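You operate a simulated robot arm through the tools that you are given. There is no shell and no other tool. Be economical: measure what you need, move in short steps, check, and stop when the job is done.

Carry out the task below with a simulated robot arm. There is one attempt and no reset: what you move stays moved.

TASK
Put the steel insert labelled "5" from the top of the green bench on top of the blue electrode and the steel insert marked "2" on top of the blue electrode cup.
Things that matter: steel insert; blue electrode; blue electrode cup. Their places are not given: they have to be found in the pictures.

It is judged by the outcome, as a careful person would: the job done as asked, and still so three seconds after it is handed in. It fails if anything else is knocked over, pushed out of place, dropped, spilled or broken.

THE ROBOT
A 7-joint arm with a two-finger parallel gripper, fixed in place. Base frame: the origin is at the foot of the arm, x ahead of it, y to its left, z up; the work surface is at about z = 0. Lengths are in m, angles in degrees, forces in N, time in s.
With the tool pointing down near the work surface it reaches from about 0.22 to 0.58 m from the base axis. Its first joint turns from -66.0 to 66.0 degrees. Payload 2.5 kg.
Tool frame: the origin (TCP) lies between the finger pads and is the grasp point; the fingertips stand 0.023 m ahead of it; z points along the fingers, y is the line along which they close. The gripper opens to 0.094 m. The fingers are 0.038 m wide and 0.01 m thick; the gripper's body (0.054 by 0.096 m) begins 0.039 m behind the TCP.
Orientation is that of the tool frame in the base frame, as a unit quaternion [w, x, y, z]. With the fingers straight down and closing along the base's y, the tool's x points along the base's -x, its y along +y and its z along -z.

THE INTERFACE
- The arm moves only by the tool arm_command. Its argument "moves" is text: rows parted by semicolons, each of 4 numbers parted by spaces: the shift along the tool's x, y, z in mm, then the turn about the tool's z in degrees. In form: x y z yaw; .... A call has 1 to 10 rows; each row shifts and turns the commanded pose from where the row before left it, along the tool's axes as they then stand. "hand" is the closure, from 0 (fully open) to 1 (shut), set as the call begins (left out, the last holds). A row lasts 0.2 s, in which the tool goes at most 0.05 m and 8.6 degrees; a call with a longer step from one row to the next is refused whole, and so is a gripper value outside its range. A pose out of reach is approached as far as the arm can. The call stops where the force on the tool passes 40 N (or 10 N more than at its start, if that is more) or the arm is blocked; 0.2 s more then pass. The fingers move at their own pace (about 0.108 m/s each) and stop on an object; they squeeze with about 43 N. The grip force told is the motor's: it shows also when the fingers shut on nothing. Time passes only in rows, and 0.2 s behind the last, so rows that do not move let the fingers close. It gives the time, the measured TCP pose, the force on the tool (base axes), the opening and the grip force at its end, in the units of the frame above (readings bear some noise), and new pictures: "views" is both (left out), scene, wrist or none.
- Cameras (640 x 400 px; columns grow to the right, rows downward): "scene" is fixed at [0.1207, -0.4191, 0.5256]; the picture's right is [0.76, -0.65, 0.00], its down [-0.48, -0.57, -0.67] and it looks along [0.43, 0.51, -0.74] (base axes); focal length 292 px, centre (320, 200). "wrist" rides on the gripper at [-0.039, 0, -0.044] in the tool frame; the picture's right is [0.00, -1.00, 0.00], its down [0.97, 0.00, -0.24] and it looks along [0.24, 0.00, 0.97] (tool axes); focal length 218 px, centre (320, 200).
- pixel_to_xyz(camera, pixels): for up to 12 pixels [column, row] of the newest picture of that camera ("zoom" is the newest enlarged one), the place [x, y, z] in the base frame of the surface seen there, good to about 0.003 m. No time passes.
- zoom(camera, box): a new picture of the part [left, top, right, bottom] of that camera's present view, enlarged. No time passes.
- sign_off(): hands the job in; it is judged then, once.

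Work in short steps. Measure before you move; look again where a grasp or a placing could have gone wrong, and mend it. You have 60 turns and 120 pictures in all, the two below and enlarged ones among them. Open the gripper and draw the arm clear of the work before you hand the job in, unless the task says otherwise; then end with one line.

The tools are called after "Emit:" as a command line: name --argument value ..., lists and objects as JSON in quotes. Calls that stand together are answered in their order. arm_command: Moves the arm, as the interface text tells. Its arguments: {"type":"object","properties":{"moves":{"type":"string"},"hand":{"type":"number"},"views":{"type":"string","enum":["both","scene","wrist","none"]}},"required":["moves"]} The other tools are called the same way: pixel_to_xyz (camera, pixels) gives the place of the surface under pixels of a picture; zoom (camera, box) takes an enlarged picture of a part of a camera's view; sign_off () hands the job in.

At the start:

```text
time_s: 0.0
eef_pos: [0.3847, -0.1273, 0.2474]
tool_rot: [-0.001, 0.0, 1.0, 0.0]
ft_force: [0.4, -0.5, 0.6]
gripper_width: 0.0941
grip_force: 0.0
```

scene: 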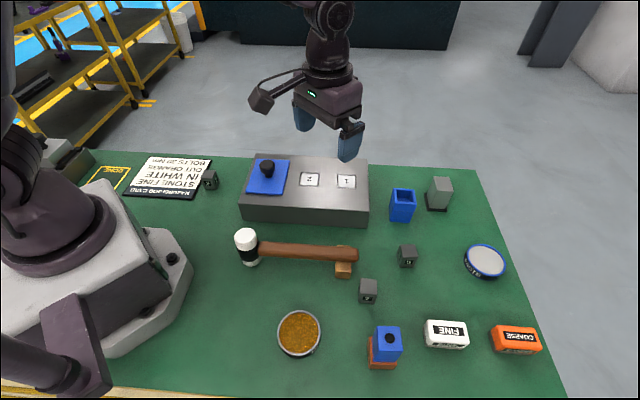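
wrist: 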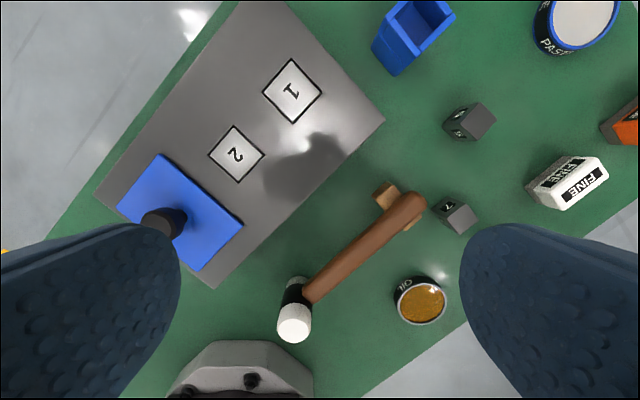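

The pictures show several small dark cubes and several blue things; I zoom in to read the labels.

Emit:
zoom --camera "scene" --box '[340, 160, 500, 260]'

Emit:
zoom --camera "scene" --box '[330, 260, 458, 380]'

Emit:
zoom --camera "scene" --box '[150, 140, 310, 240]'

Emit:
zoom --camera "wrist" --box '[400, 80, 528, 240]'

```text
4.00 times, centred on (420, 210) of scene
```

zoom: 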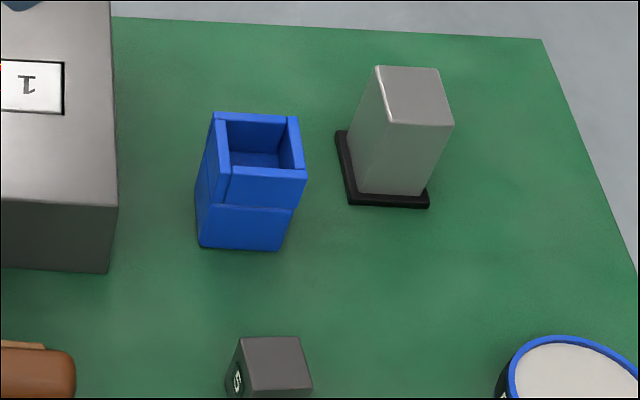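

```text
3.33 times, centred on (394, 320) of scene
```

zoom: 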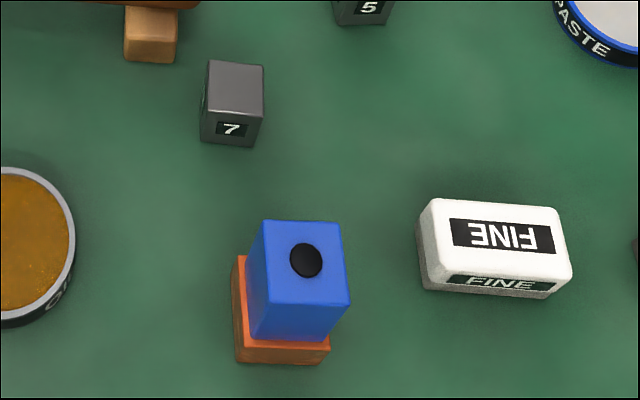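

```text
4.00 times, centred on (230, 190) of scene
```

zoom: 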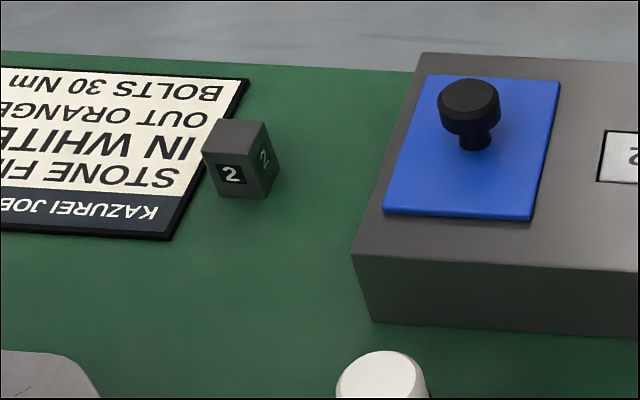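

```text
2.50 times, centred on (464, 160) of wrist
```

zoom: 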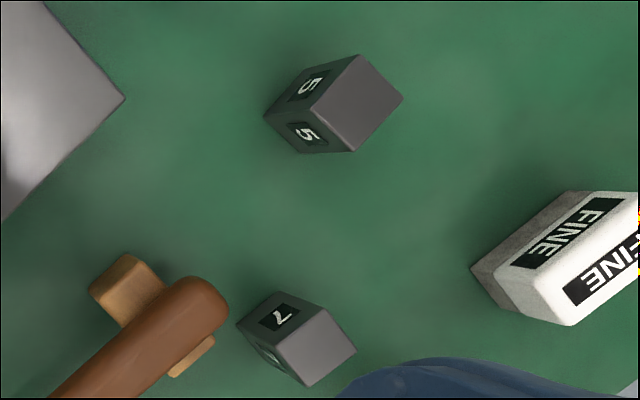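

The inserts "5" (407,256), "7" and "2" (210,181) are identified. The blue open box at (402,205) is the cup, and the blue block on a copper foot at (386,345) looks like the electrode. I measure them now.

Emit:
pixel_to_xyz --camera "scene" --pixels '[[402, 246], [415, 246], [417, 257], [401, 258], [394, 190], [414, 190], [416, 204], [398, 203], [404, 200], [391, 221], [410, 222], [407, 264]]'

Emit:
pixel_to_xyz --camera "scene" --pixels '[[376, 328], [397, 328], [399, 351], [375, 351], [391, 338], [372, 366], [206, 172], [215, 171], [219, 176], [204, 179], [207, 188], [214, 189]]'

Emit:
pixel_to_xyz --camera "wrist" --pixels '[[472, 103], [495, 119], [483, 138], [463, 140], [372, 47], [388, 1], [455, 15], [414, 47], [440, 30], [395, 72], [455, 120], [408, 20]]'

```text
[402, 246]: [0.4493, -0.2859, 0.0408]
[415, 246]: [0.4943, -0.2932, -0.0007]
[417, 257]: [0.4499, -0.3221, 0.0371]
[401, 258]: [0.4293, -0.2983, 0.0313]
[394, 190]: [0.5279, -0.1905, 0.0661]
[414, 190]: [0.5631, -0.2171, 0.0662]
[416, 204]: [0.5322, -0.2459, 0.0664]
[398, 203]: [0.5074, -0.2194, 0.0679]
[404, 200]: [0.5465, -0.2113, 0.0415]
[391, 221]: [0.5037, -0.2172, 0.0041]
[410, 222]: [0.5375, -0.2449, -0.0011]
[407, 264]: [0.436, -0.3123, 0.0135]
```

```text
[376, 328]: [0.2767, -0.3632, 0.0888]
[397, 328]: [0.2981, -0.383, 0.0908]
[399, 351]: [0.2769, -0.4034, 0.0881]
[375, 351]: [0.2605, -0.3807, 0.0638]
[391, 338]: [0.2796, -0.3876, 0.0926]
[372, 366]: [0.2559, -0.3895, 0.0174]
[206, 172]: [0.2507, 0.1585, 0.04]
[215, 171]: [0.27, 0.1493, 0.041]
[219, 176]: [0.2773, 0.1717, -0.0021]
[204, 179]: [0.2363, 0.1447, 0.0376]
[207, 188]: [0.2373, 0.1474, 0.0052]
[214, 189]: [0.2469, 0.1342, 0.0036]
```

```text
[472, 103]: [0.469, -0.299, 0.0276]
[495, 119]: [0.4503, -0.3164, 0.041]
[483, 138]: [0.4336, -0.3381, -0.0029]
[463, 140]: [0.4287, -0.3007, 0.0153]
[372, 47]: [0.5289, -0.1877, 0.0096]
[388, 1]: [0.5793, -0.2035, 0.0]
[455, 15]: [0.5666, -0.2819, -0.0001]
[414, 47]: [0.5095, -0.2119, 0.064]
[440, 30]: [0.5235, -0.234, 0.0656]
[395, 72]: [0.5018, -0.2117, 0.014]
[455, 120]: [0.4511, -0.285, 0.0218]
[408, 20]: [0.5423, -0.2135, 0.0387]
```

The electrode top is near z≈0.09 and insert 5 is near (0.45,-0.305). I go over insert 5, staying high, for a close look at its orientation.

Emit:
arm_command --moves "-14 -35 9 0; -14 -35 9 0; -14 -35 9 0; -14 -35 9 0; -11 -36 9 0; 0 0 0 0" --views "wrist"

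Emit:
zoom --camera "scene" --box '[360, 315, 424, 375]'

```text
time_s: 1.4
eef_pos: [0.452, -0.3038, 0.204]
tool_rot: [0.0, 0.0, 1.0, 0.0]
ft_force: [0.0, 0.4, 0.3]
gripper_width: 0.0938
grip_force: 0.1
```

wrist: 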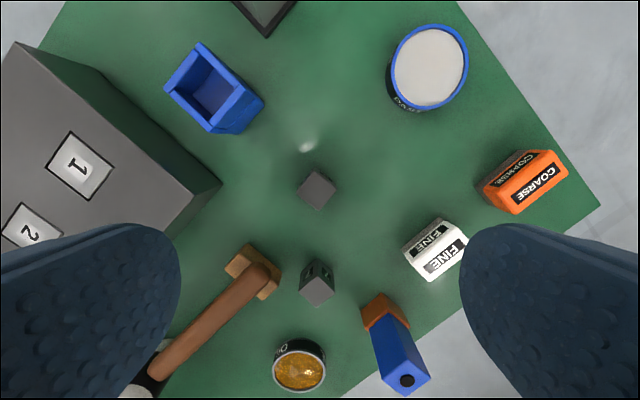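

```text
6.67 times, centred on (392, 345) of scene
```

zoom: 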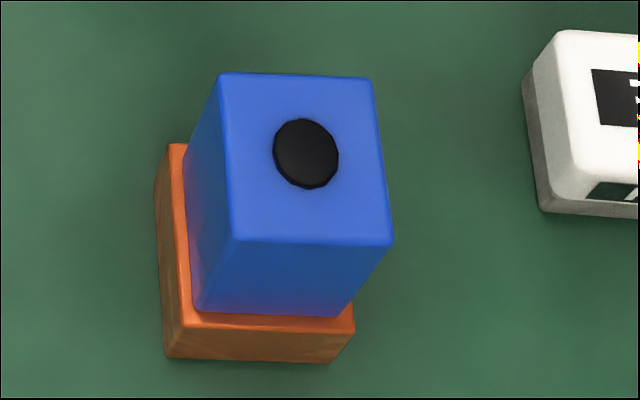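

Insert 5 sits at (317,188) in the wrist view. I enlarge it, the cup and the electrode for corner measurements.

Emit:
zoom --camera "wrist" --box '[290, 165, 346, 215]'

Emit:
pixel_to_xyz --camera "wrist" --pixels '[[316, 171], [335, 187], [319, 207], [300, 190], [318, 189], [407, 381], [381, 376], [414, 361], [429, 378], [398, 393], [395, 378], [418, 378]]'

Emit:
pixel_to_xyz --camera "wrist" --pixels '[[200, 44], [166, 90], [210, 131], [261, 96], [200, 56], [180, 88], [214, 120], [242, 91], [212, 88], [205, 95], [215, 80], [210, 100]]'

```text
8.00 times, centred on (318, 190) of wrist
```

zoom: 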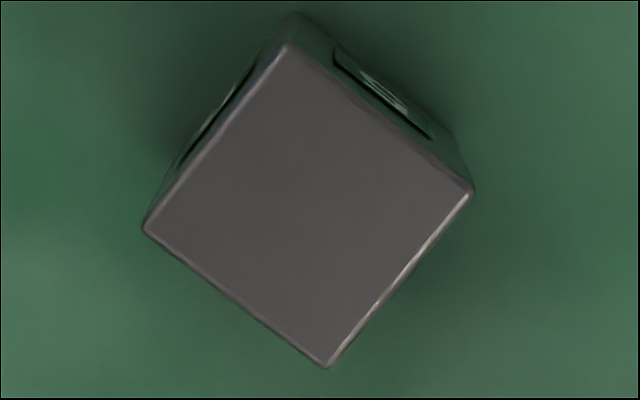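

```text
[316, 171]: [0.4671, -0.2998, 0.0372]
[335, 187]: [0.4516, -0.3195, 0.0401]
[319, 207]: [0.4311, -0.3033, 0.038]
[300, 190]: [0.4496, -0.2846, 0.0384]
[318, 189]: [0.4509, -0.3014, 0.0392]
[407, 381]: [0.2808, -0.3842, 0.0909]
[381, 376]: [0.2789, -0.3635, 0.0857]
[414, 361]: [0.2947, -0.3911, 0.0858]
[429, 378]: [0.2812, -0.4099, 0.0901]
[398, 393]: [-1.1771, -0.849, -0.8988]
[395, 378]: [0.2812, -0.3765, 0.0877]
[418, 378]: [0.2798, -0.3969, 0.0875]
```

```text
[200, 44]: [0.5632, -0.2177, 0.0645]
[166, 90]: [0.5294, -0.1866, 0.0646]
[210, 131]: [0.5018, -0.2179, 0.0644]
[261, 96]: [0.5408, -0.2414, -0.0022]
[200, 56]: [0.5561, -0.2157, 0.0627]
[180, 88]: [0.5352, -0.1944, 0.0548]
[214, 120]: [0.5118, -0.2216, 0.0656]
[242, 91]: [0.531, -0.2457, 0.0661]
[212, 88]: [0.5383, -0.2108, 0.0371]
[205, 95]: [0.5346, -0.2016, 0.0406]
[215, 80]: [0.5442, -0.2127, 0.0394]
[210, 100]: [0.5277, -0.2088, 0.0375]
```

Insert 5's top is centred at about (0.450,-0.302) with its edges at about 39°. I turn +39°, go partway down and check.

Emit:
arm_command --moves "2 2 0 0; 0 0 0 7.8; 0 0 0 7.8; 0 0 0 7.8; 0 0 0 7.8; 0 0 0 7.8; 0 0 40 0; 0 0 40 0; 0 0 0 0" --hand 0 --views "both"

```text
time_s: 3.4
eef_pos: [0.4485, -0.2997, 0.1196]
tool_rot: [0.0, 0.334, 0.943, 0.001]
ft_force: [0.2, 0.0, 0.5]
gripper_width: 0.094
grip_force: 0.1
```

scene: 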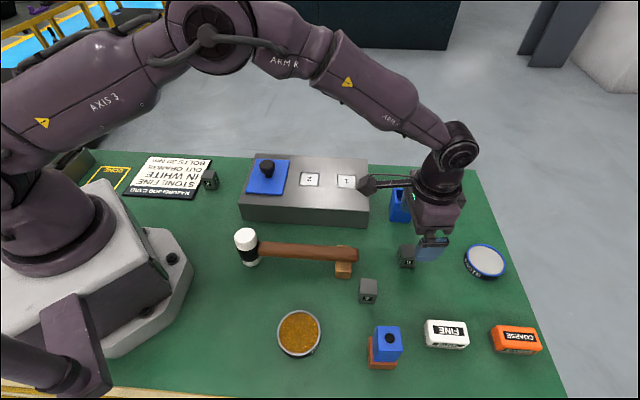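
wrist: 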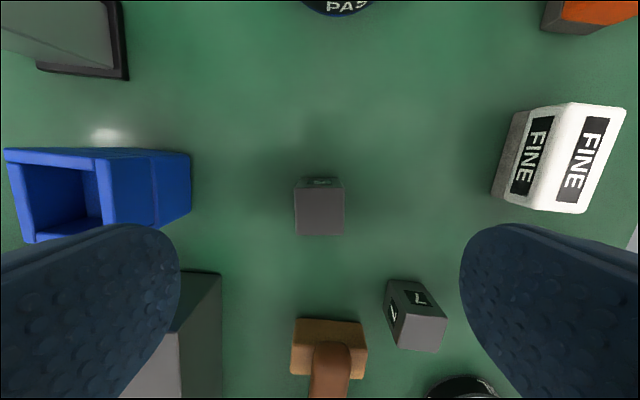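

Insert 5 is squarely aligned and centred at (319,211), and the cup is clear of the fingers. I descend to z≈0.034 and close.

Emit:
arm_command --moves "-1 0 30 0; 0 0 30 0; 0 0 25 0; 0 0 0 0" --views "none"

Emit:
arm_command --moves "0 0 0 0; 0 0 0 0; 0 0 0 0" --hand 1 --views "both"

```text
time_s: 4.4
eef_pos: [0.4505, -0.3012, 0.0386]
tool_rot: [0.0, 0.333, 0.943, 0.0]
ft_force: [-0.4, -0.1, -0.3]
gripper_width: 0.0943
grip_force: 0.1
```

```text
time_s: 5.2
eef_pos: [0.4498, -0.3005, 0.0375]
tool_rot: [0.001, 0.333, 0.943, 0.0]
ft_force: [-0.5, -0.7, 0.2]
gripper_width: 0.0295
grip_force: 43.0
```

scene: 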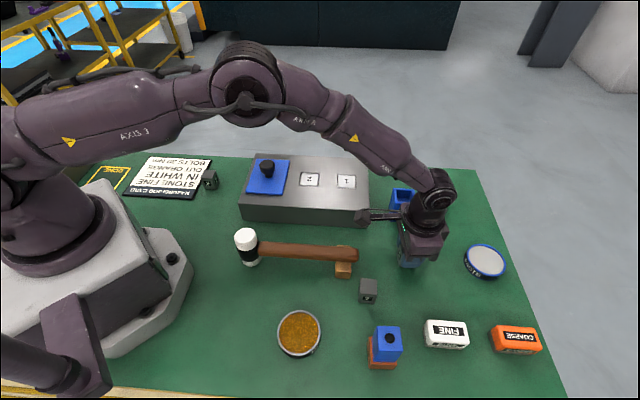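
wrist: 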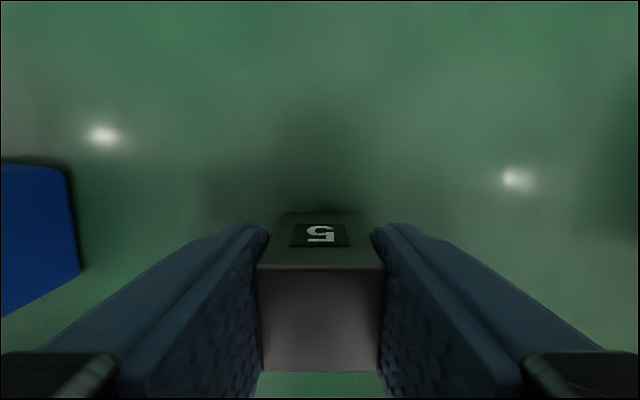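

Insert 5 is held (0.0295 m, 43 N). I lift it straight up and carry it to above the electrode.

Emit:
arm_command --moves "0 0 -45 0; 0 0 -45 0; 0 0 -50 0; 16 -35 0 0; 16 -35 0 0; 16 -35 0 0; 16 -35 0 0; 14 -33 0 0; 0 0 0 0" --views "both"

```text
time_s: 7.2
eef_pos: [0.2801, -0.3834, 0.1776]
tool_rot: [0.0, 0.334, 0.943, 0.0]
ft_force: [0.5, 0.3, -2.8]
gripper_width: 0.0298
grip_force: 43.1
```

scene: 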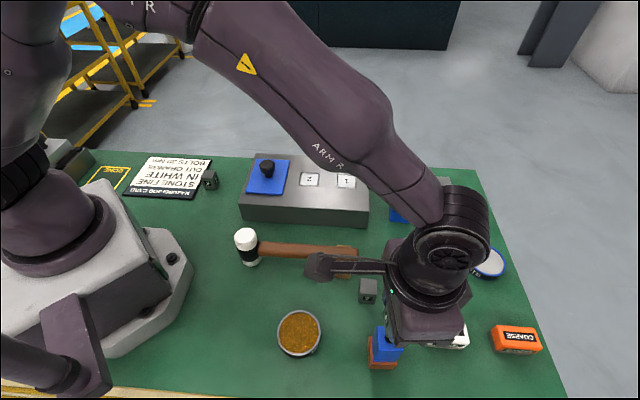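
wrist: 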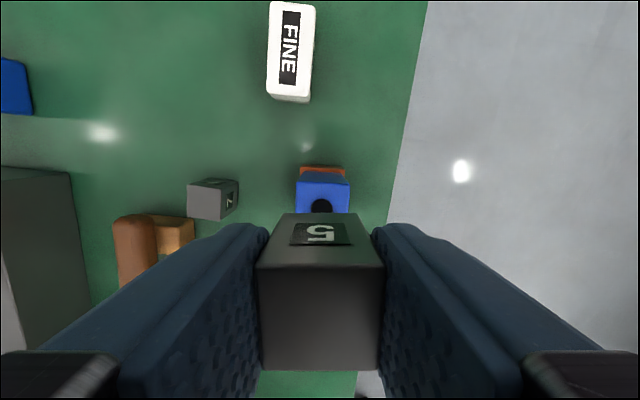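

The insert is above the electrode, whose far part is visible at (322,200) in the wrist view. I measure it precisely.

Emit:
zoom --camera "wrist" --box '[284, 160, 364, 220]'

Emit:
pixel_to_xyz --camera "wrist" --pixels '[[299, 186], [347, 186], [298, 208], [348, 208], [321, 205], [310, 190], [335, 190], [322, 200]]'

```text
6.67 times, centred on (324, 190) of wrist
```

zoom: 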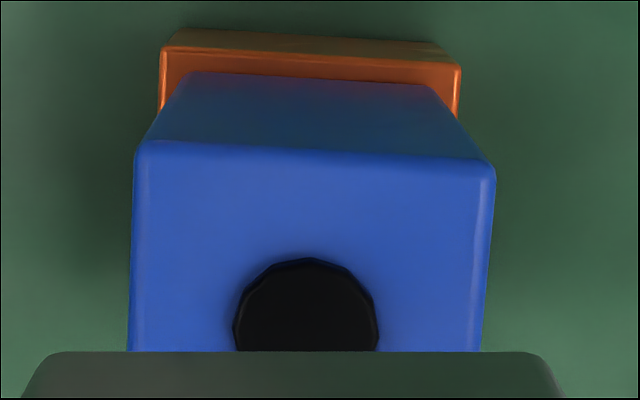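

```text
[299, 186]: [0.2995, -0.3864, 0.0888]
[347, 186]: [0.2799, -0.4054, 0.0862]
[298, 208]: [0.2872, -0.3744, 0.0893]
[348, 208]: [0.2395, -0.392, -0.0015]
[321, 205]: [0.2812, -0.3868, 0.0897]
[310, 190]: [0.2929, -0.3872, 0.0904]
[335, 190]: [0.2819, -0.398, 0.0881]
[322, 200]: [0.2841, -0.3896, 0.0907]
```

The offset is about 1 mm in each axis with about 3° of twist. I correct these and come down to about 5 mm above the electrode.

Emit:
arm_command --moves "-1 -1 0 3; 0 0 20 0; 0 0 15 0; 0 0 7 0; 0 0 0 0" --views "both"

Emit:
zoom --camera "scene" --box '[340, 290, 468, 390]'

```text
time_s: 8.4
eef_pos: [0.2806, -0.3875, 0.1351]
tool_rot: [0.0, 0.358, 0.934, 0.0]
ft_force: [0.4, 0.6, -3.7]
gripper_width: 0.0298
grip_force: 43.0
```

scene: 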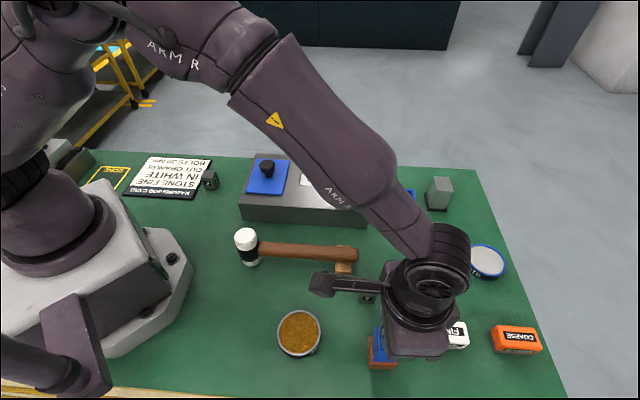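
wrist: 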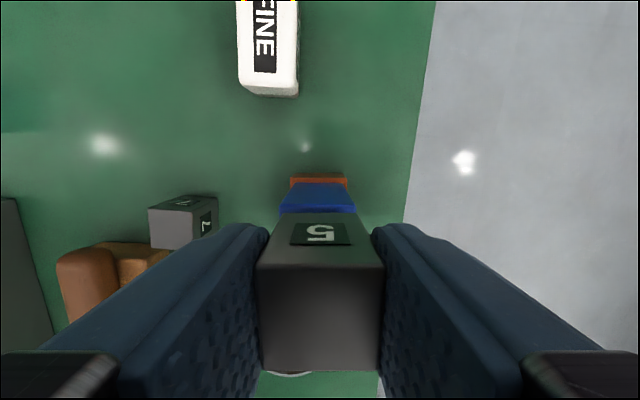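

```text
4.00 times, centred on (404, 340) of scene
```

zoom: 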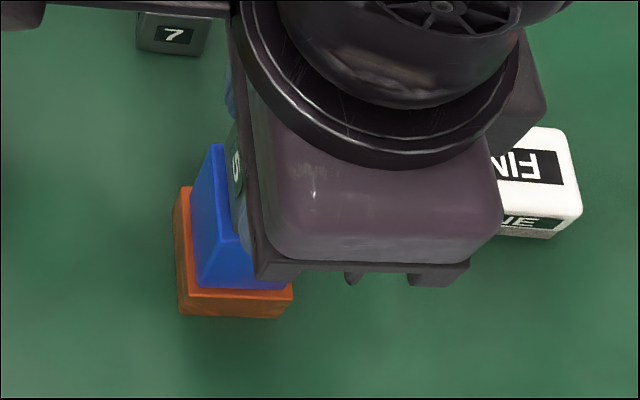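

The electrode's far edge sits just behind the insert. I zoom in to check alignment before the last few millimetres.

Emit:
zoom --camera "wrist" --box '[270, 165, 370, 250]'

```text
4.71 times, centred on (320, 208) of wrist
```

zoom: 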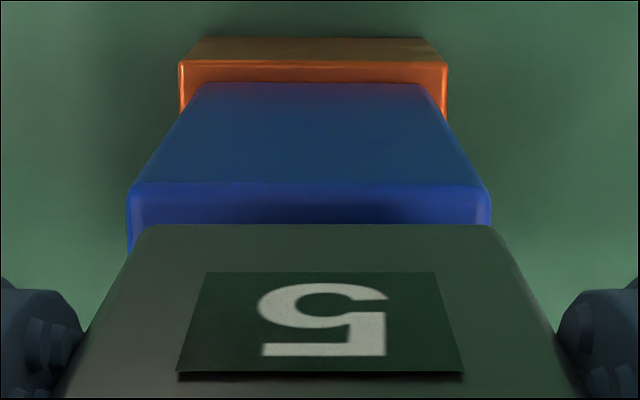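

The alignment is within 1 mm. I nudge 0.7 mm sideways and lower it in small steps to contact.

Emit:
arm_command --moves "0 0.7 0 0; 0 0 1.5 0; 0 0 1 0; 0 0 1 0; 0 0 0.7 0; 0 0 0 0" --views "wrist"

```text
time_s: 9.8
eef_pos: [0.2802, -0.3863, 0.1323]
tool_rot: [0.0, 0.358, 0.934, 0.0]
ft_force: [0.3, 0.7, -3.0]
gripper_width: 0.0298
grip_force: 43.0
```

wrist: 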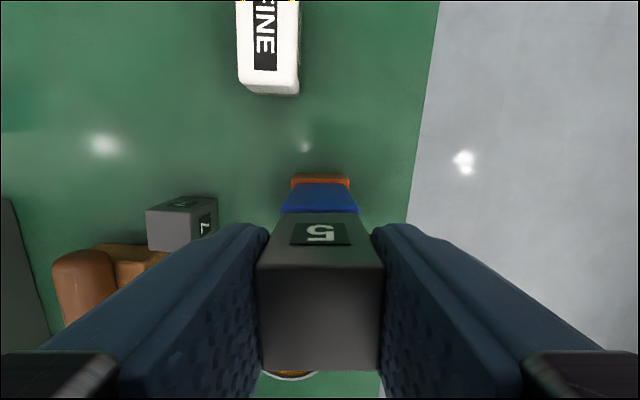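

Emit:
arm_command --moves "0 0 0.7 0; 0 0 0.7 0; 0 0 0.7 0; 0 0 0 0" --views "none"

Emit:
zoom --camera "wrist" --box '[270, 165, 370, 250]'

```text
time_s: 10.8
eef_pos: [0.2807, -0.387, 0.1302]
tool_rot: [0.0, 0.359, 0.934, 0.001]
ft_force: [0.5, -0.3, -3.5]
gripper_width: 0.0296
grip_force: 43.1
```

```text
4.71 times, centred on (320, 208) of wrist
```

zoom: 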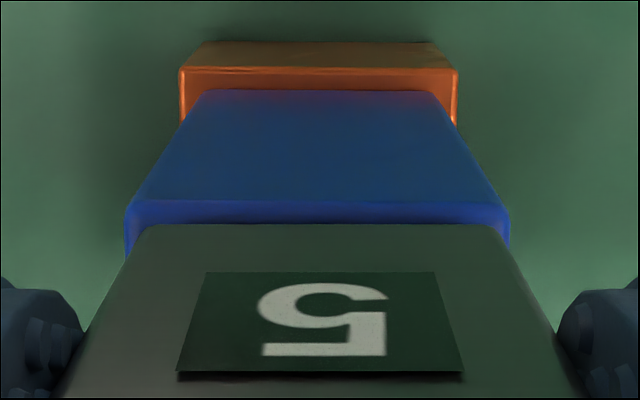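

The force is still −3.5 N, which is just the held weight, so there is no contact yet. I continue down in sub-millimetre steps.

Emit:
arm_command --moves "0 0 0.6 0; 0 0 0.6 0; 0 0 0.6 0; 0 0 0 0" --views "none"

```text
time_s: 11.8
eef_pos: [0.281, -0.3879, 0.128]
tool_rot: [0.0, 0.358, 0.934, 0.0]
ft_force: [-1.0, -1.0, -0.6]
gripper_width: 0.0297
grip_force: 42.5
```

The vertical force has gone from −3.5 to −0.6 N, so contact is starting. One more 0.4 mm and I check.

Emit:
arm_command --moves "0 0 0.4 0; 0 0 0 0" --views "none"

Emit:
zoom --camera "wrist" --box '[270, 165, 370, 250]'

```text
time_s: 12.4
eef_pos: [0.2811, -0.3879, 0.128]
tool_rot: [0.001, 0.359, 0.933, -0.001]
ft_force: [-2.4, -1.3, 4.7]
gripper_width: 0.0298
grip_force: 42.6
```

```text
4.71 times, centred on (320, 208) of wrist
```

zoom: 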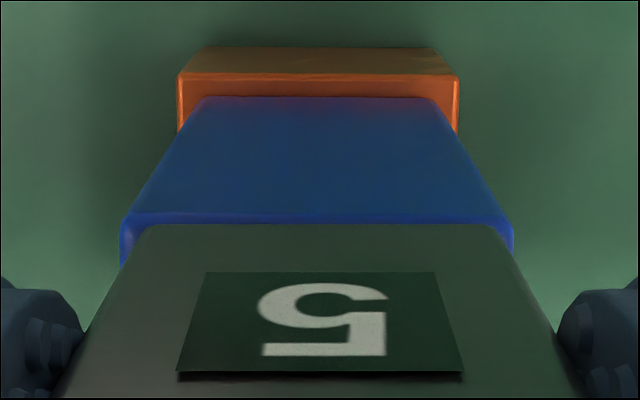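

The insert is in contact (+4.7 N) and centred. I release it and rise straight up.

Emit:
arm_command --moves "0 0 0 0; 0 0 0 0; 0 0 0 0; 0 0 -20 0; 0 0 -40 0; 0 0 -40 0; 0 0 0 0" --hand 0 --views "both"

```text
time_s: 14.0
eef_pos: [0.2818, -0.3878, 0.2286]
tool_rot: [0.0, 0.359, 0.933, 0.0]
ft_force: [0.7, 0.0, -0.1]
gripper_width: 0.0939
grip_force: 0.1
```

scene: 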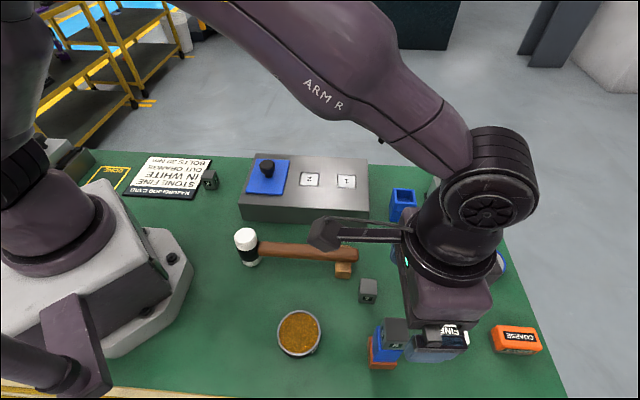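
wrist: 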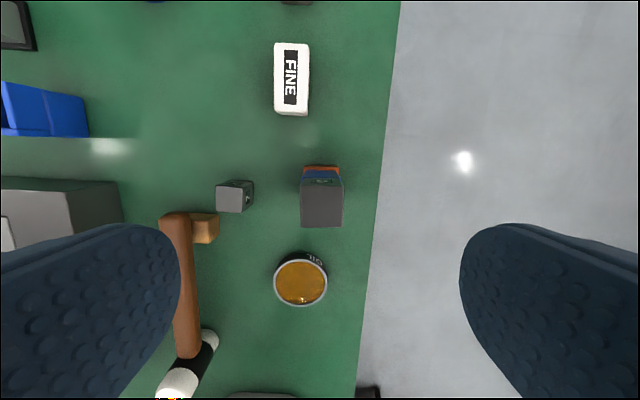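

Insert 5 stands on the electrode. I turn the tool back to square and start towards insert 2 near (0.253, 0.147), staying high.

Emit:
arm_command --moves "0 0 0 -8.4; 0 0 0 -8.4; 0 0 0 -8.4; 0 0 0 -8.4; 0 0 0 -8.4; -10 45 0 0; -10 45 0 0; -10 45 0 0; 0 45 0 0; 0 45 0 0" --views "none"

Emit:
arm_command --moves "0 45 0 0; 0 45 0 0; 0 45 0 0; 10 45 0 0; 10 45 0 0; 20 45 0 0; 19 45 0 0; 0 0 0 0" --views "both"

```text
time_s: 16.2
eef_pos: [0.3096, -0.1626, 0.226]
tool_rot: [-0.001, 0.001, 1.0, 0.0]
ft_force: [0.4, -0.3, -0.7]
gripper_width: 0.0942
grip_force: 0.0
```

```text
time_s: 18.0
eef_pos: [0.2535, 0.1548, 0.2291]
tool_rot: [0.001, 0.0, 1.0, 0.0]
ft_force: [0.3, 0.2, 0.2]
gripper_width: 0.0943
grip_force: 0.0
```

scene: 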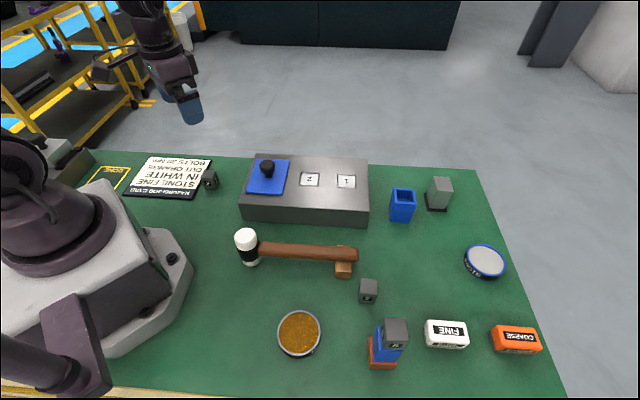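
wrist: 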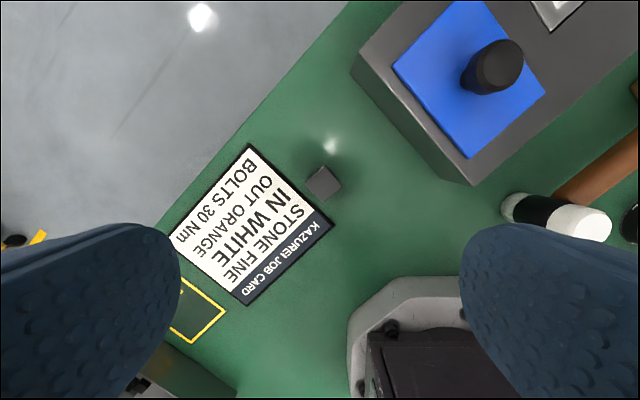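

Emit:
zoom --camera "wrist" --box '[292, 155, 356, 210]'

Emit:
pixel_to_xyz --camera "wrist" --pixels '[[324, 183], [334, 224], [248, 145], [290, 190], [300, 175], [330, 160], [350, 190], [280, 190], [470, 184], [355, 75], [390, 105], [350, 300]]'

Emit:
zoom --camera "scene" --box '[350, 310, 430, 375]'

```text
7.27 times, centred on (324, 182) of wrist
```

zoom: 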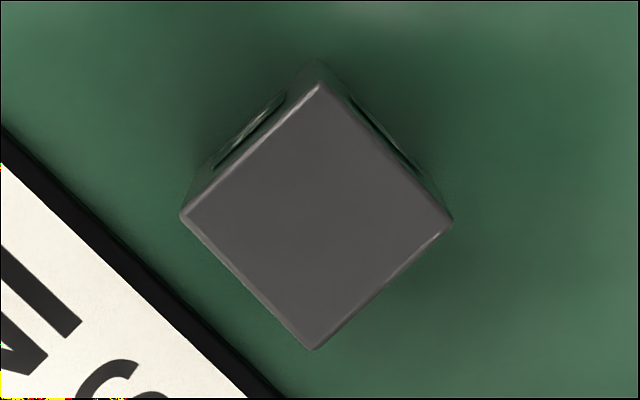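

```text
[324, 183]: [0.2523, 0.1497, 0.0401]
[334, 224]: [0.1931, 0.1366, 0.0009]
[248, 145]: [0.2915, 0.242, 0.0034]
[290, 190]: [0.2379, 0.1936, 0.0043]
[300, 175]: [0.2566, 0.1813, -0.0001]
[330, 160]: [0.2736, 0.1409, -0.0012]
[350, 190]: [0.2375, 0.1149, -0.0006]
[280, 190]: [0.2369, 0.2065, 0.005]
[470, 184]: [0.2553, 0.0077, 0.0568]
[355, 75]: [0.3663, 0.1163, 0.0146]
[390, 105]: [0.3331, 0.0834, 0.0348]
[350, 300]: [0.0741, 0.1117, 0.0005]
```

```text
6.15 times, centred on (390, 342) of scene
```

zoom: 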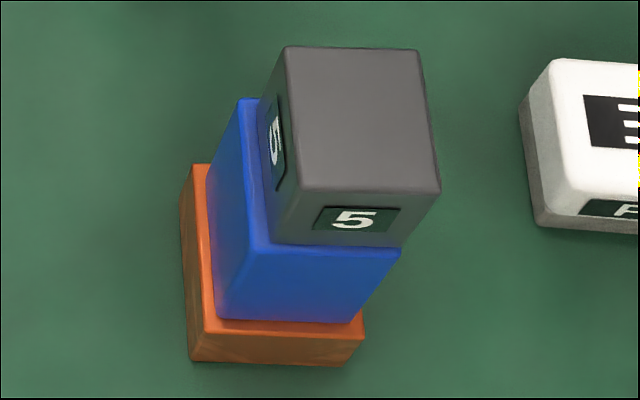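

Insert 5 is stably centred on the electrode. Insert 2's top is centred at about (0.252,0.150) with its edges at about 47°. I centre over it, turn +47°, go partway down, and also measure the grey block beside the cup.

Emit:
arm_command --moves "1.5 -4 0 0; 0 0 0 8; 0 0 0 8; 0 0 0 8; 0 0 0 8; 0 0 0 8; 0 0 30 7; 0 0 40 0; 0 0 40 0; 0 0 0 0" --views "both"

Emit:
pixel_to_xyz --camera "scene" --pixels '[[434, 179], [450, 179], [453, 190], [437, 190], [394, 190], [414, 190], [415, 203], [398, 203], [393, 191], [404, 201], [397, 194], [411, 200]]'

```text
time_s: 20.2
eef_pos: [0.2521, 0.1471, 0.1161]
tool_rot: [0.0, 0.398, 0.917, 0.0]
ft_force: [0.1, 0.6, -0.2]
gripper_width: 0.094
grip_force: 0.0
```

scene: 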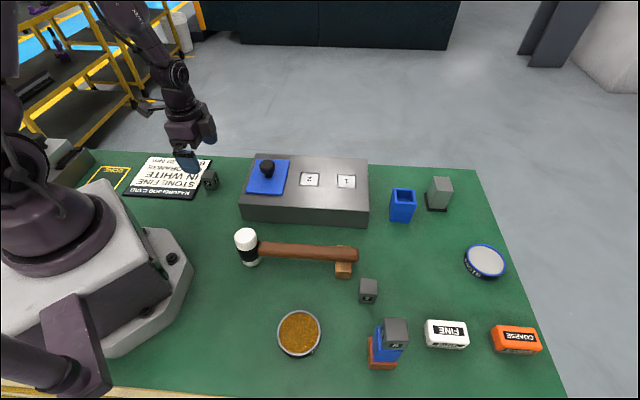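
wrist: 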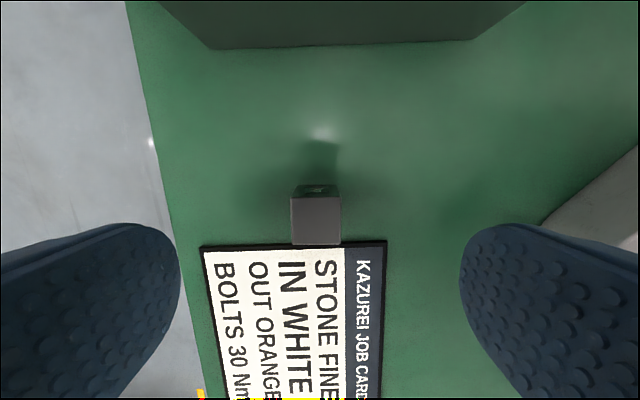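

```text
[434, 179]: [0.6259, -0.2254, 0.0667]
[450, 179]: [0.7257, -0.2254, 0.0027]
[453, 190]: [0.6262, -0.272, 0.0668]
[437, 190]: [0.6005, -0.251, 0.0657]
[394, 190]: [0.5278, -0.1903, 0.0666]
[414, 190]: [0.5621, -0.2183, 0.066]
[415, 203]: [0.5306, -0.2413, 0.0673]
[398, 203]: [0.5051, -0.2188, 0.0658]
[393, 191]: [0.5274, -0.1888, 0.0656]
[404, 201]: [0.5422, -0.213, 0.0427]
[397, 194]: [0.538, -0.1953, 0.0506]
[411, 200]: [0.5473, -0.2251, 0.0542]
```

The insert is at (315,221), so I need about +3 mm x and +2.5 mm y. I'll grasp it high (TCP z≈0.05) so the fingers stay above the cup rim later.

Emit:
arm_command --moves "3 2.5 0 0; 0 0 25 0; 0 0 15 0; 0 0 0 0" --views "wrist"

```text
time_s: 21.2
eef_pos: [0.2506, 0.1528, 0.078]
tool_rot: [0.0, 0.398, 0.917, 0.001]
ft_force: [0.0, -0.3, -0.2]
gripper_width: 0.0941
grip_force: 0.0
```

wrist: 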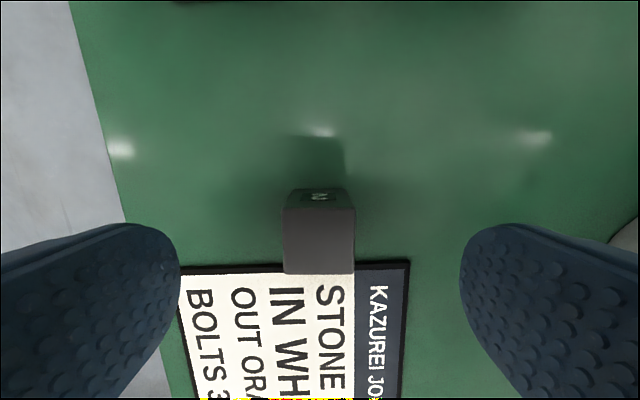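

Insert 2 is now centred (319,241). I descend the last 27 mm and close.

Emit:
arm_command --moves "-0.7 0 15 0; 0 0 13 0; 0 0 0 0" --views "none"

Emit:
arm_command --moves "0 0 0 0; 0 0 0 0; 0 0 0 0" --hand 1 --views "wrist"

```text
time_s: 22.0
eef_pos: [0.2502, 0.1514, 0.0491]
tool_rot: [0.0, 0.399, 0.917, 0.0]
ft_force: [-0.1, -0.7, -0.2]
gripper_width: 0.0941
grip_force: 0.0
```

```text
time_s: 22.8
eef_pos: [0.2513, 0.1513, 0.0491]
tool_rot: [0.0, 0.398, 0.917, 0.0]
ft_force: [-0.1, 0.7, -0.1]
gripper_width: 0.0298
grip_force: 43.4
```

wrist: 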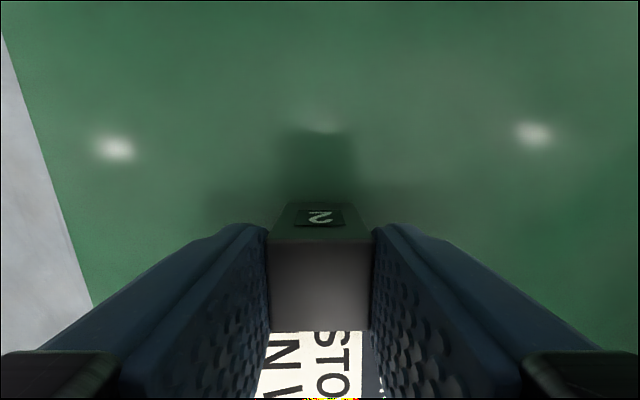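

Insert 2 is held. I lift it and carry it toward the cup, stopping short so the cup shows in the wrist view.

Emit:
arm_command --moves "0 0 -42 0; 0 0 -42 0; 0 0 -42 0; 0 0 -40 0; 0 0 0 0" --views "none"

Emit:
arm_command --moves "-40 -4.6 0 0; -40 -4.6 0 0; -40 -4.6 0 0; -40 -4.6 0 0; -40 -4.6 0 0; -40 -4.6 0 0; -40 -4.6 0 0; -40 -4.6 0 0; -40 -4.6 0 0; -40 -4.6 0 0" --views "both"

```text
time_s: 24.0
eef_pos: [0.2509, 0.1521, 0.2139]
tool_rot: [-0.001, 0.399, 0.917, 0.0]
ft_force: [-0.5, -0.3, -3.2]
gripper_width: 0.0295
grip_force: 43.3
```

```text
time_s: 26.2
eef_pos: [0.4903, -0.1718, 0.2144]
tool_rot: [-0.001, 0.399, 0.917, 0.0]
ft_force: [0.2, -1.2, -2.6]
gripper_width: 0.0296
grip_force: 43.1
```

scene: 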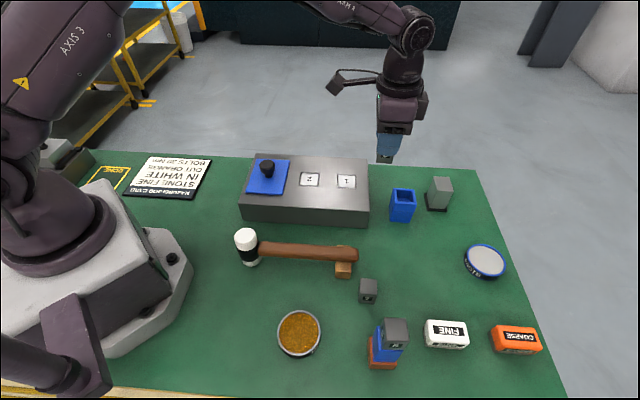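
wrist: 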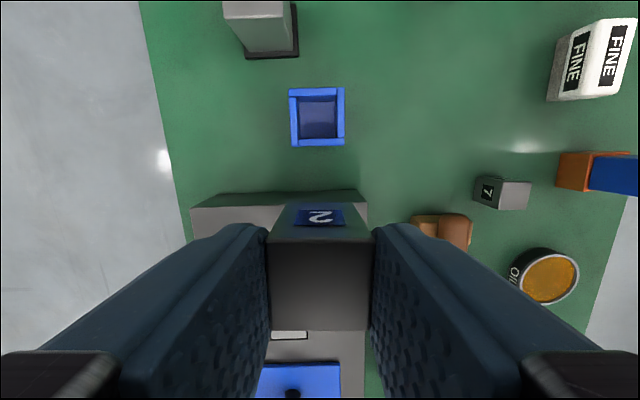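

The cup is clearly visible at (317,117). I enlarge it to judge the cavity against the 29.6 mm insert.

Emit:
zoom --camera "wrist" --box '[272, 72, 364, 162]'

Emit:
pixel_to_xyz --camera "wrist" --pixels '[[290, 91], [343, 91], [292, 145], [344, 143], [317, 118], [310, 110], [325, 125], [318, 142], [294, 118], [340, 116], [315, 91], [318, 130]]'

```text
4.44 times, centred on (318, 117) of wrist
```

zoom: 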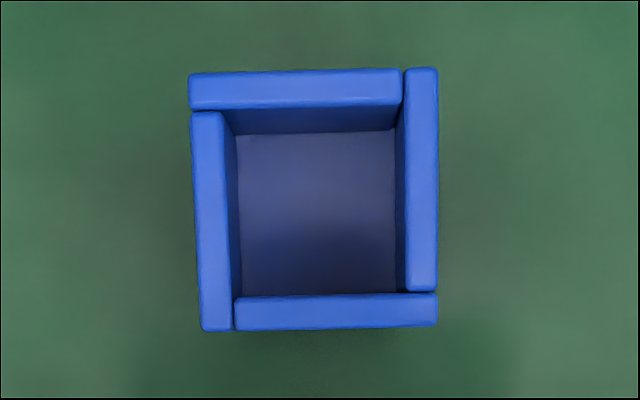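

```text
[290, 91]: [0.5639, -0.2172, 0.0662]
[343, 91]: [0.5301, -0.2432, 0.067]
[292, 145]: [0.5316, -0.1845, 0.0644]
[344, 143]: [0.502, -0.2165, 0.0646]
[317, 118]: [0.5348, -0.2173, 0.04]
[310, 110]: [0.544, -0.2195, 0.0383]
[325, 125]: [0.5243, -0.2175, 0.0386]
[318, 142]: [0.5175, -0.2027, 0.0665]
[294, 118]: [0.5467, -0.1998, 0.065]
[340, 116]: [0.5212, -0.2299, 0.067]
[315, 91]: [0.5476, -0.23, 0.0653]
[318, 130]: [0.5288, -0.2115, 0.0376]
```

The cavity is about 34 mm, so the 29.6 mm insert fits with about 2 mm per side, and the floor is at z≈0.039. I move above it and lower to about 12 mm above the rim for an alignment check.

Emit:
arm_command --moves "-20 0.5 0 -1.4; -20 0.5 0 0; -21 0.5 0 0; 0 0 30 0; 0 0 30 0; 0 0 25 0; 0 0 0 0; 0 0 0 0" --views "both"

Emit:
zoom --camera "wrist" --box '[260, 160, 380, 260]'

Emit:
zoom --camera "scene" --box '[360, 150, 456, 230]'

```text
time_s: 28.0
eef_pos: [0.5303, -0.2138, 0.1305]
tool_rot: [-0.001, 0.387, 0.922, 0.0]
ft_force: [0.1, 0.4, -2.8]
gripper_width: 0.0294
grip_force: 43.3
```

scene: 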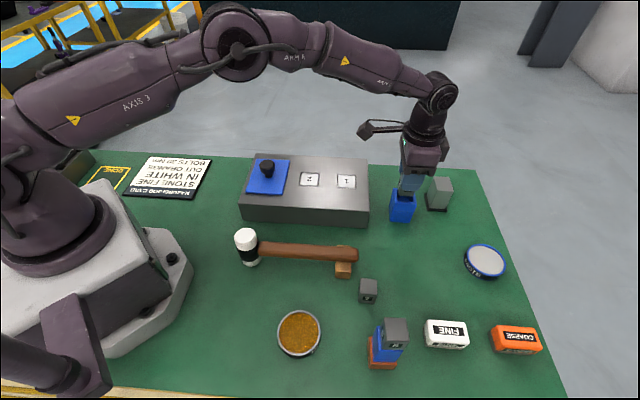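
wrist: 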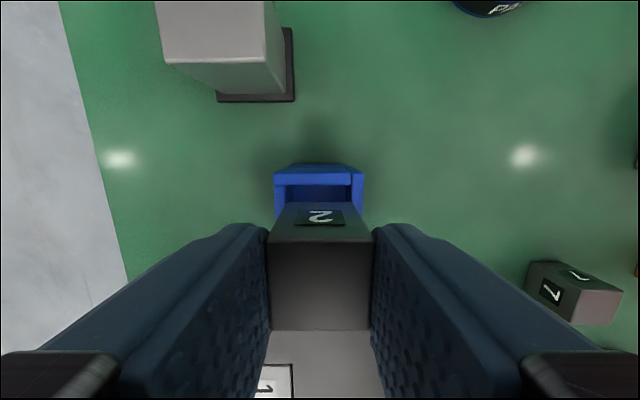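

```text
4.00 times, centred on (320, 210) of wrist
```

zoom: 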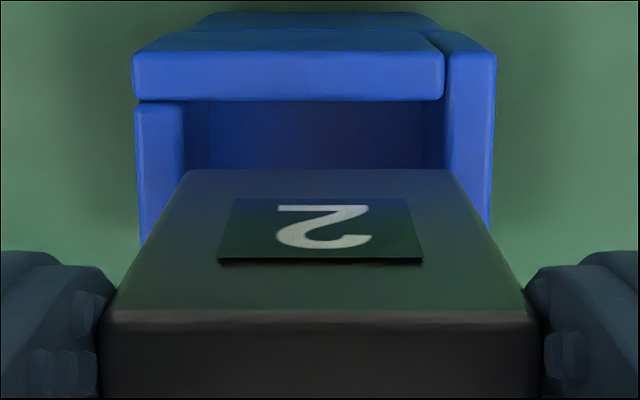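

```text
5.00 times, centred on (408, 190) of scene
```

zoom: 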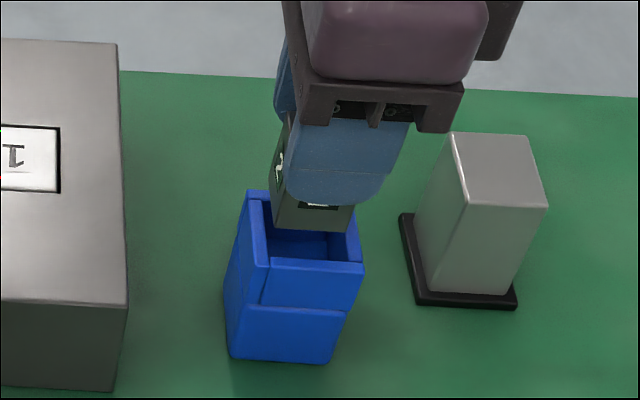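

The cup centre lies about 3 mm further along −x and 0.6 mm along +y. I correct that and lower 8 mm to just above the rim.

Emit:
arm_command --moves "-3 0.6 0 -0.8; 0 0 0 0; 0 0 6 0; 0 0 3 0; 0 0 0 0; 0 0 0 0" --views "scene"

Emit:
zoom --camera "wrist" --box '[260, 160, 380, 260]'

Emit:
zoom --camera "scene" --box '[376, 170, 440, 230]'

```text
time_s: 29.4
eef_pos: [0.5346, -0.2157, 0.1225]
tool_rot: [0.0, 0.382, 0.924, 0.001]
ft_force: [0.3, -0.2, -3.6]
gripper_width: 0.0298
grip_force: 43.6
```

scene: 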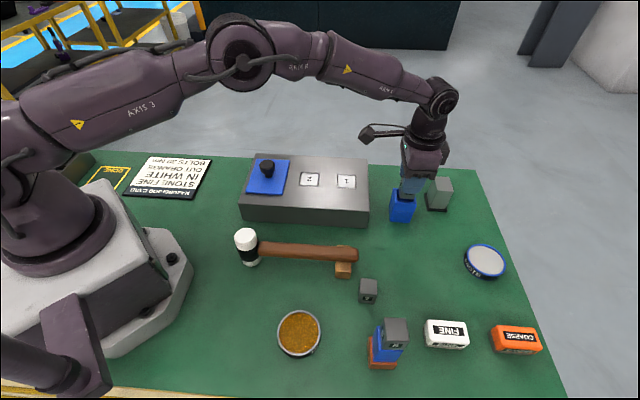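

```text
4.00 times, centred on (320, 210) of wrist
```

zoom: 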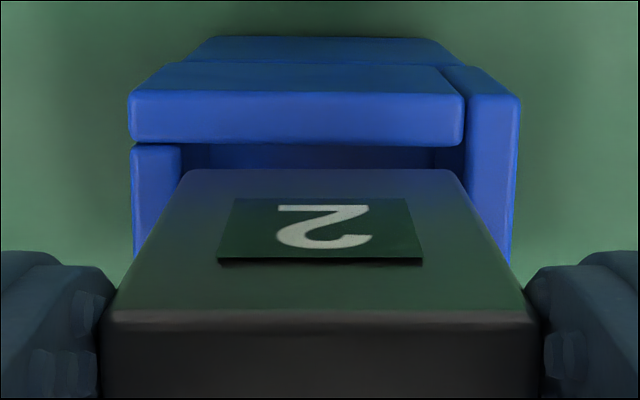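

```text
6.67 times, centred on (408, 200) of scene
```

zoom: 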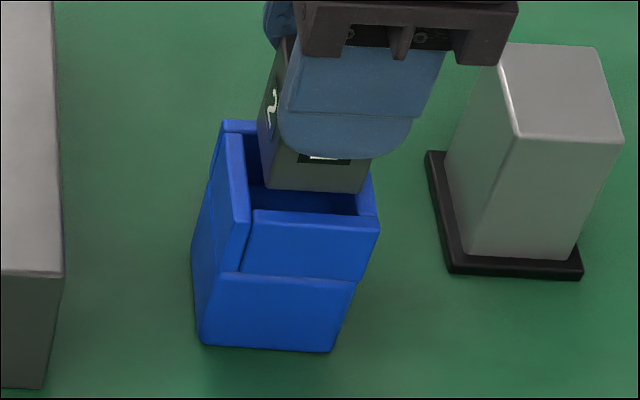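

Nearly centred: the residual is about +0.8 mm x and −0.4 mm y. I correct it and enter the cup in small steps.

Emit:
arm_command --moves "0.8 -0.4 0 0; 0 0 0 0; 0 0 3 0; 0 0 2 0; 0 0 2 0; 0 0 2 0; 0 0 0 0" --views "none"

Emit:
zoom --camera "wrist" --box '[260, 160, 380, 260]'

Emit:
zoom --camera "scene" --box '[376, 170, 440, 230]'

```text
time_s: 31.0
eef_pos: [0.5358, -0.2163, 0.1116]
tool_rot: [0.0, 0.381, 0.924, 0.0]
ft_force: [0.3, 0.0, -2.0]
gripper_width: 0.0296
grip_force: 42.3
```

```text
4.00 times, centred on (320, 210) of wrist
```

zoom: 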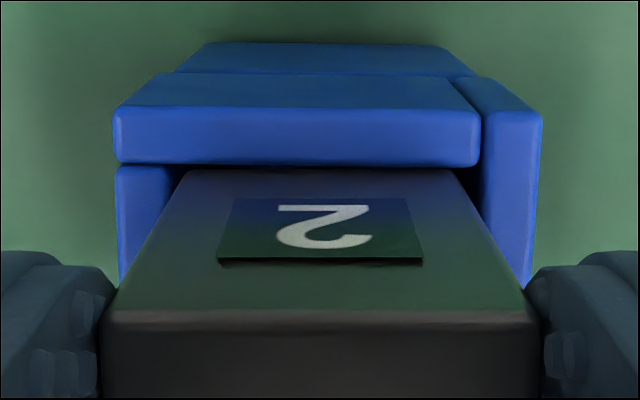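

```text
6.67 times, centred on (408, 200) of scene
```

zoom: 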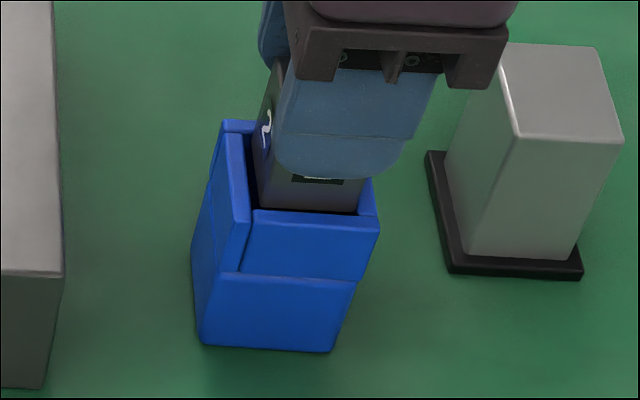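

The insert has entered the cavity without contact. A slight −0.6 mm y correction, then I continue down.

Emit:
arm_command --moves "0.4 -0.6 0 0; 0 0 3 0; 0 0 3 0; 0 0 3 0; 0 0 2 0; 0 0 2 0; 0 0 0 0" --views "none"

Emit:
zoom --camera "wrist" --box '[260, 160, 380, 260]'

Emit:
zoom --camera "scene" --box '[376, 170, 440, 230]'

```text
time_s: 32.6
eef_pos: [0.5354, -0.2157, 0.1012]
tool_rot: [-0.001, 0.381, 0.925, 0.0]
ft_force: [0.3, 0.1, -2.1]
gripper_width: 0.0293
grip_force: 42.7
```

```text
4.00 times, centred on (320, 210) of wrist
```

zoom: 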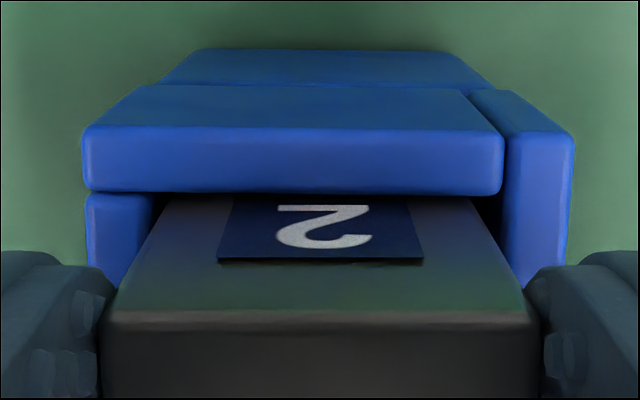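

```text
6.67 times, centred on (408, 200) of scene
```

zoom: 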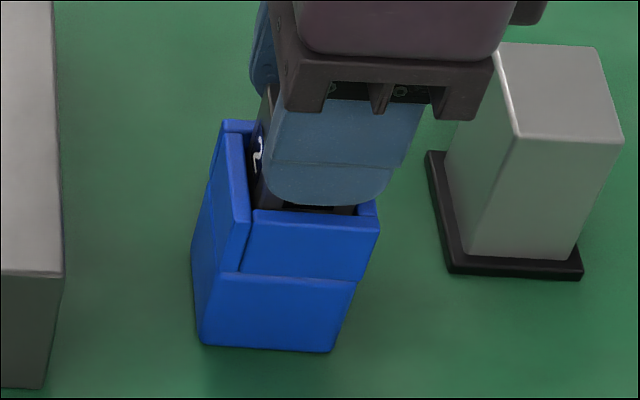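

Gaps remain all round. The fingertips must stay above the rim (z≈0.066), so I lower about 8 more millimetres with a −0.5 mm y correction.

Emit:
arm_command --moves "0 -0.5 0 0; 0 0 2 0; 0 0 2 0; 0 0 2 0; 0 0 1.5 0; 0 0 0 0" --views "none"

Emit:
zoom --camera "wrist" --box '[260, 160, 380, 260]'

Emit:
zoom --camera "scene" --box '[376, 170, 440, 230]'

```text
time_s: 34.0
eef_pos: [0.5339, -0.216, 0.0924]
tool_rot: [0.0, 0.38, 0.925, 0.001]
ft_force: [-0.5, 0.1, -3.1]
gripper_width: 0.0293
grip_force: 42.7
```

```text
4.00 times, centred on (320, 210) of wrist
```

zoom: 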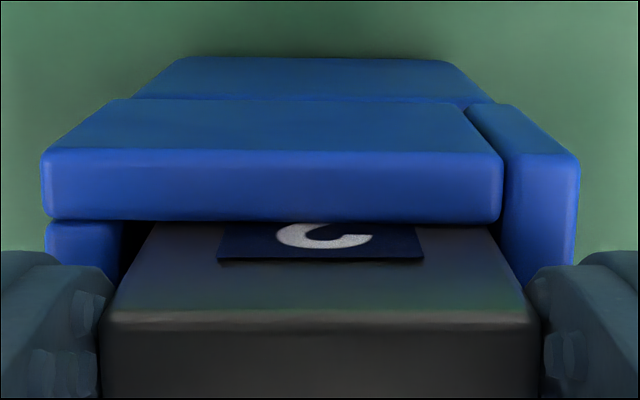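

```text
6.67 times, centred on (408, 200) of scene
```

zoom: 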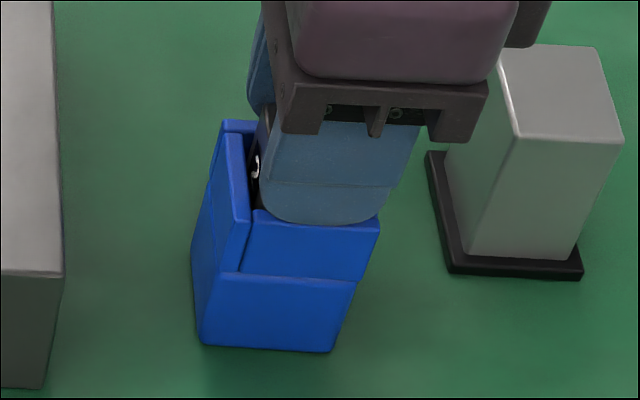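

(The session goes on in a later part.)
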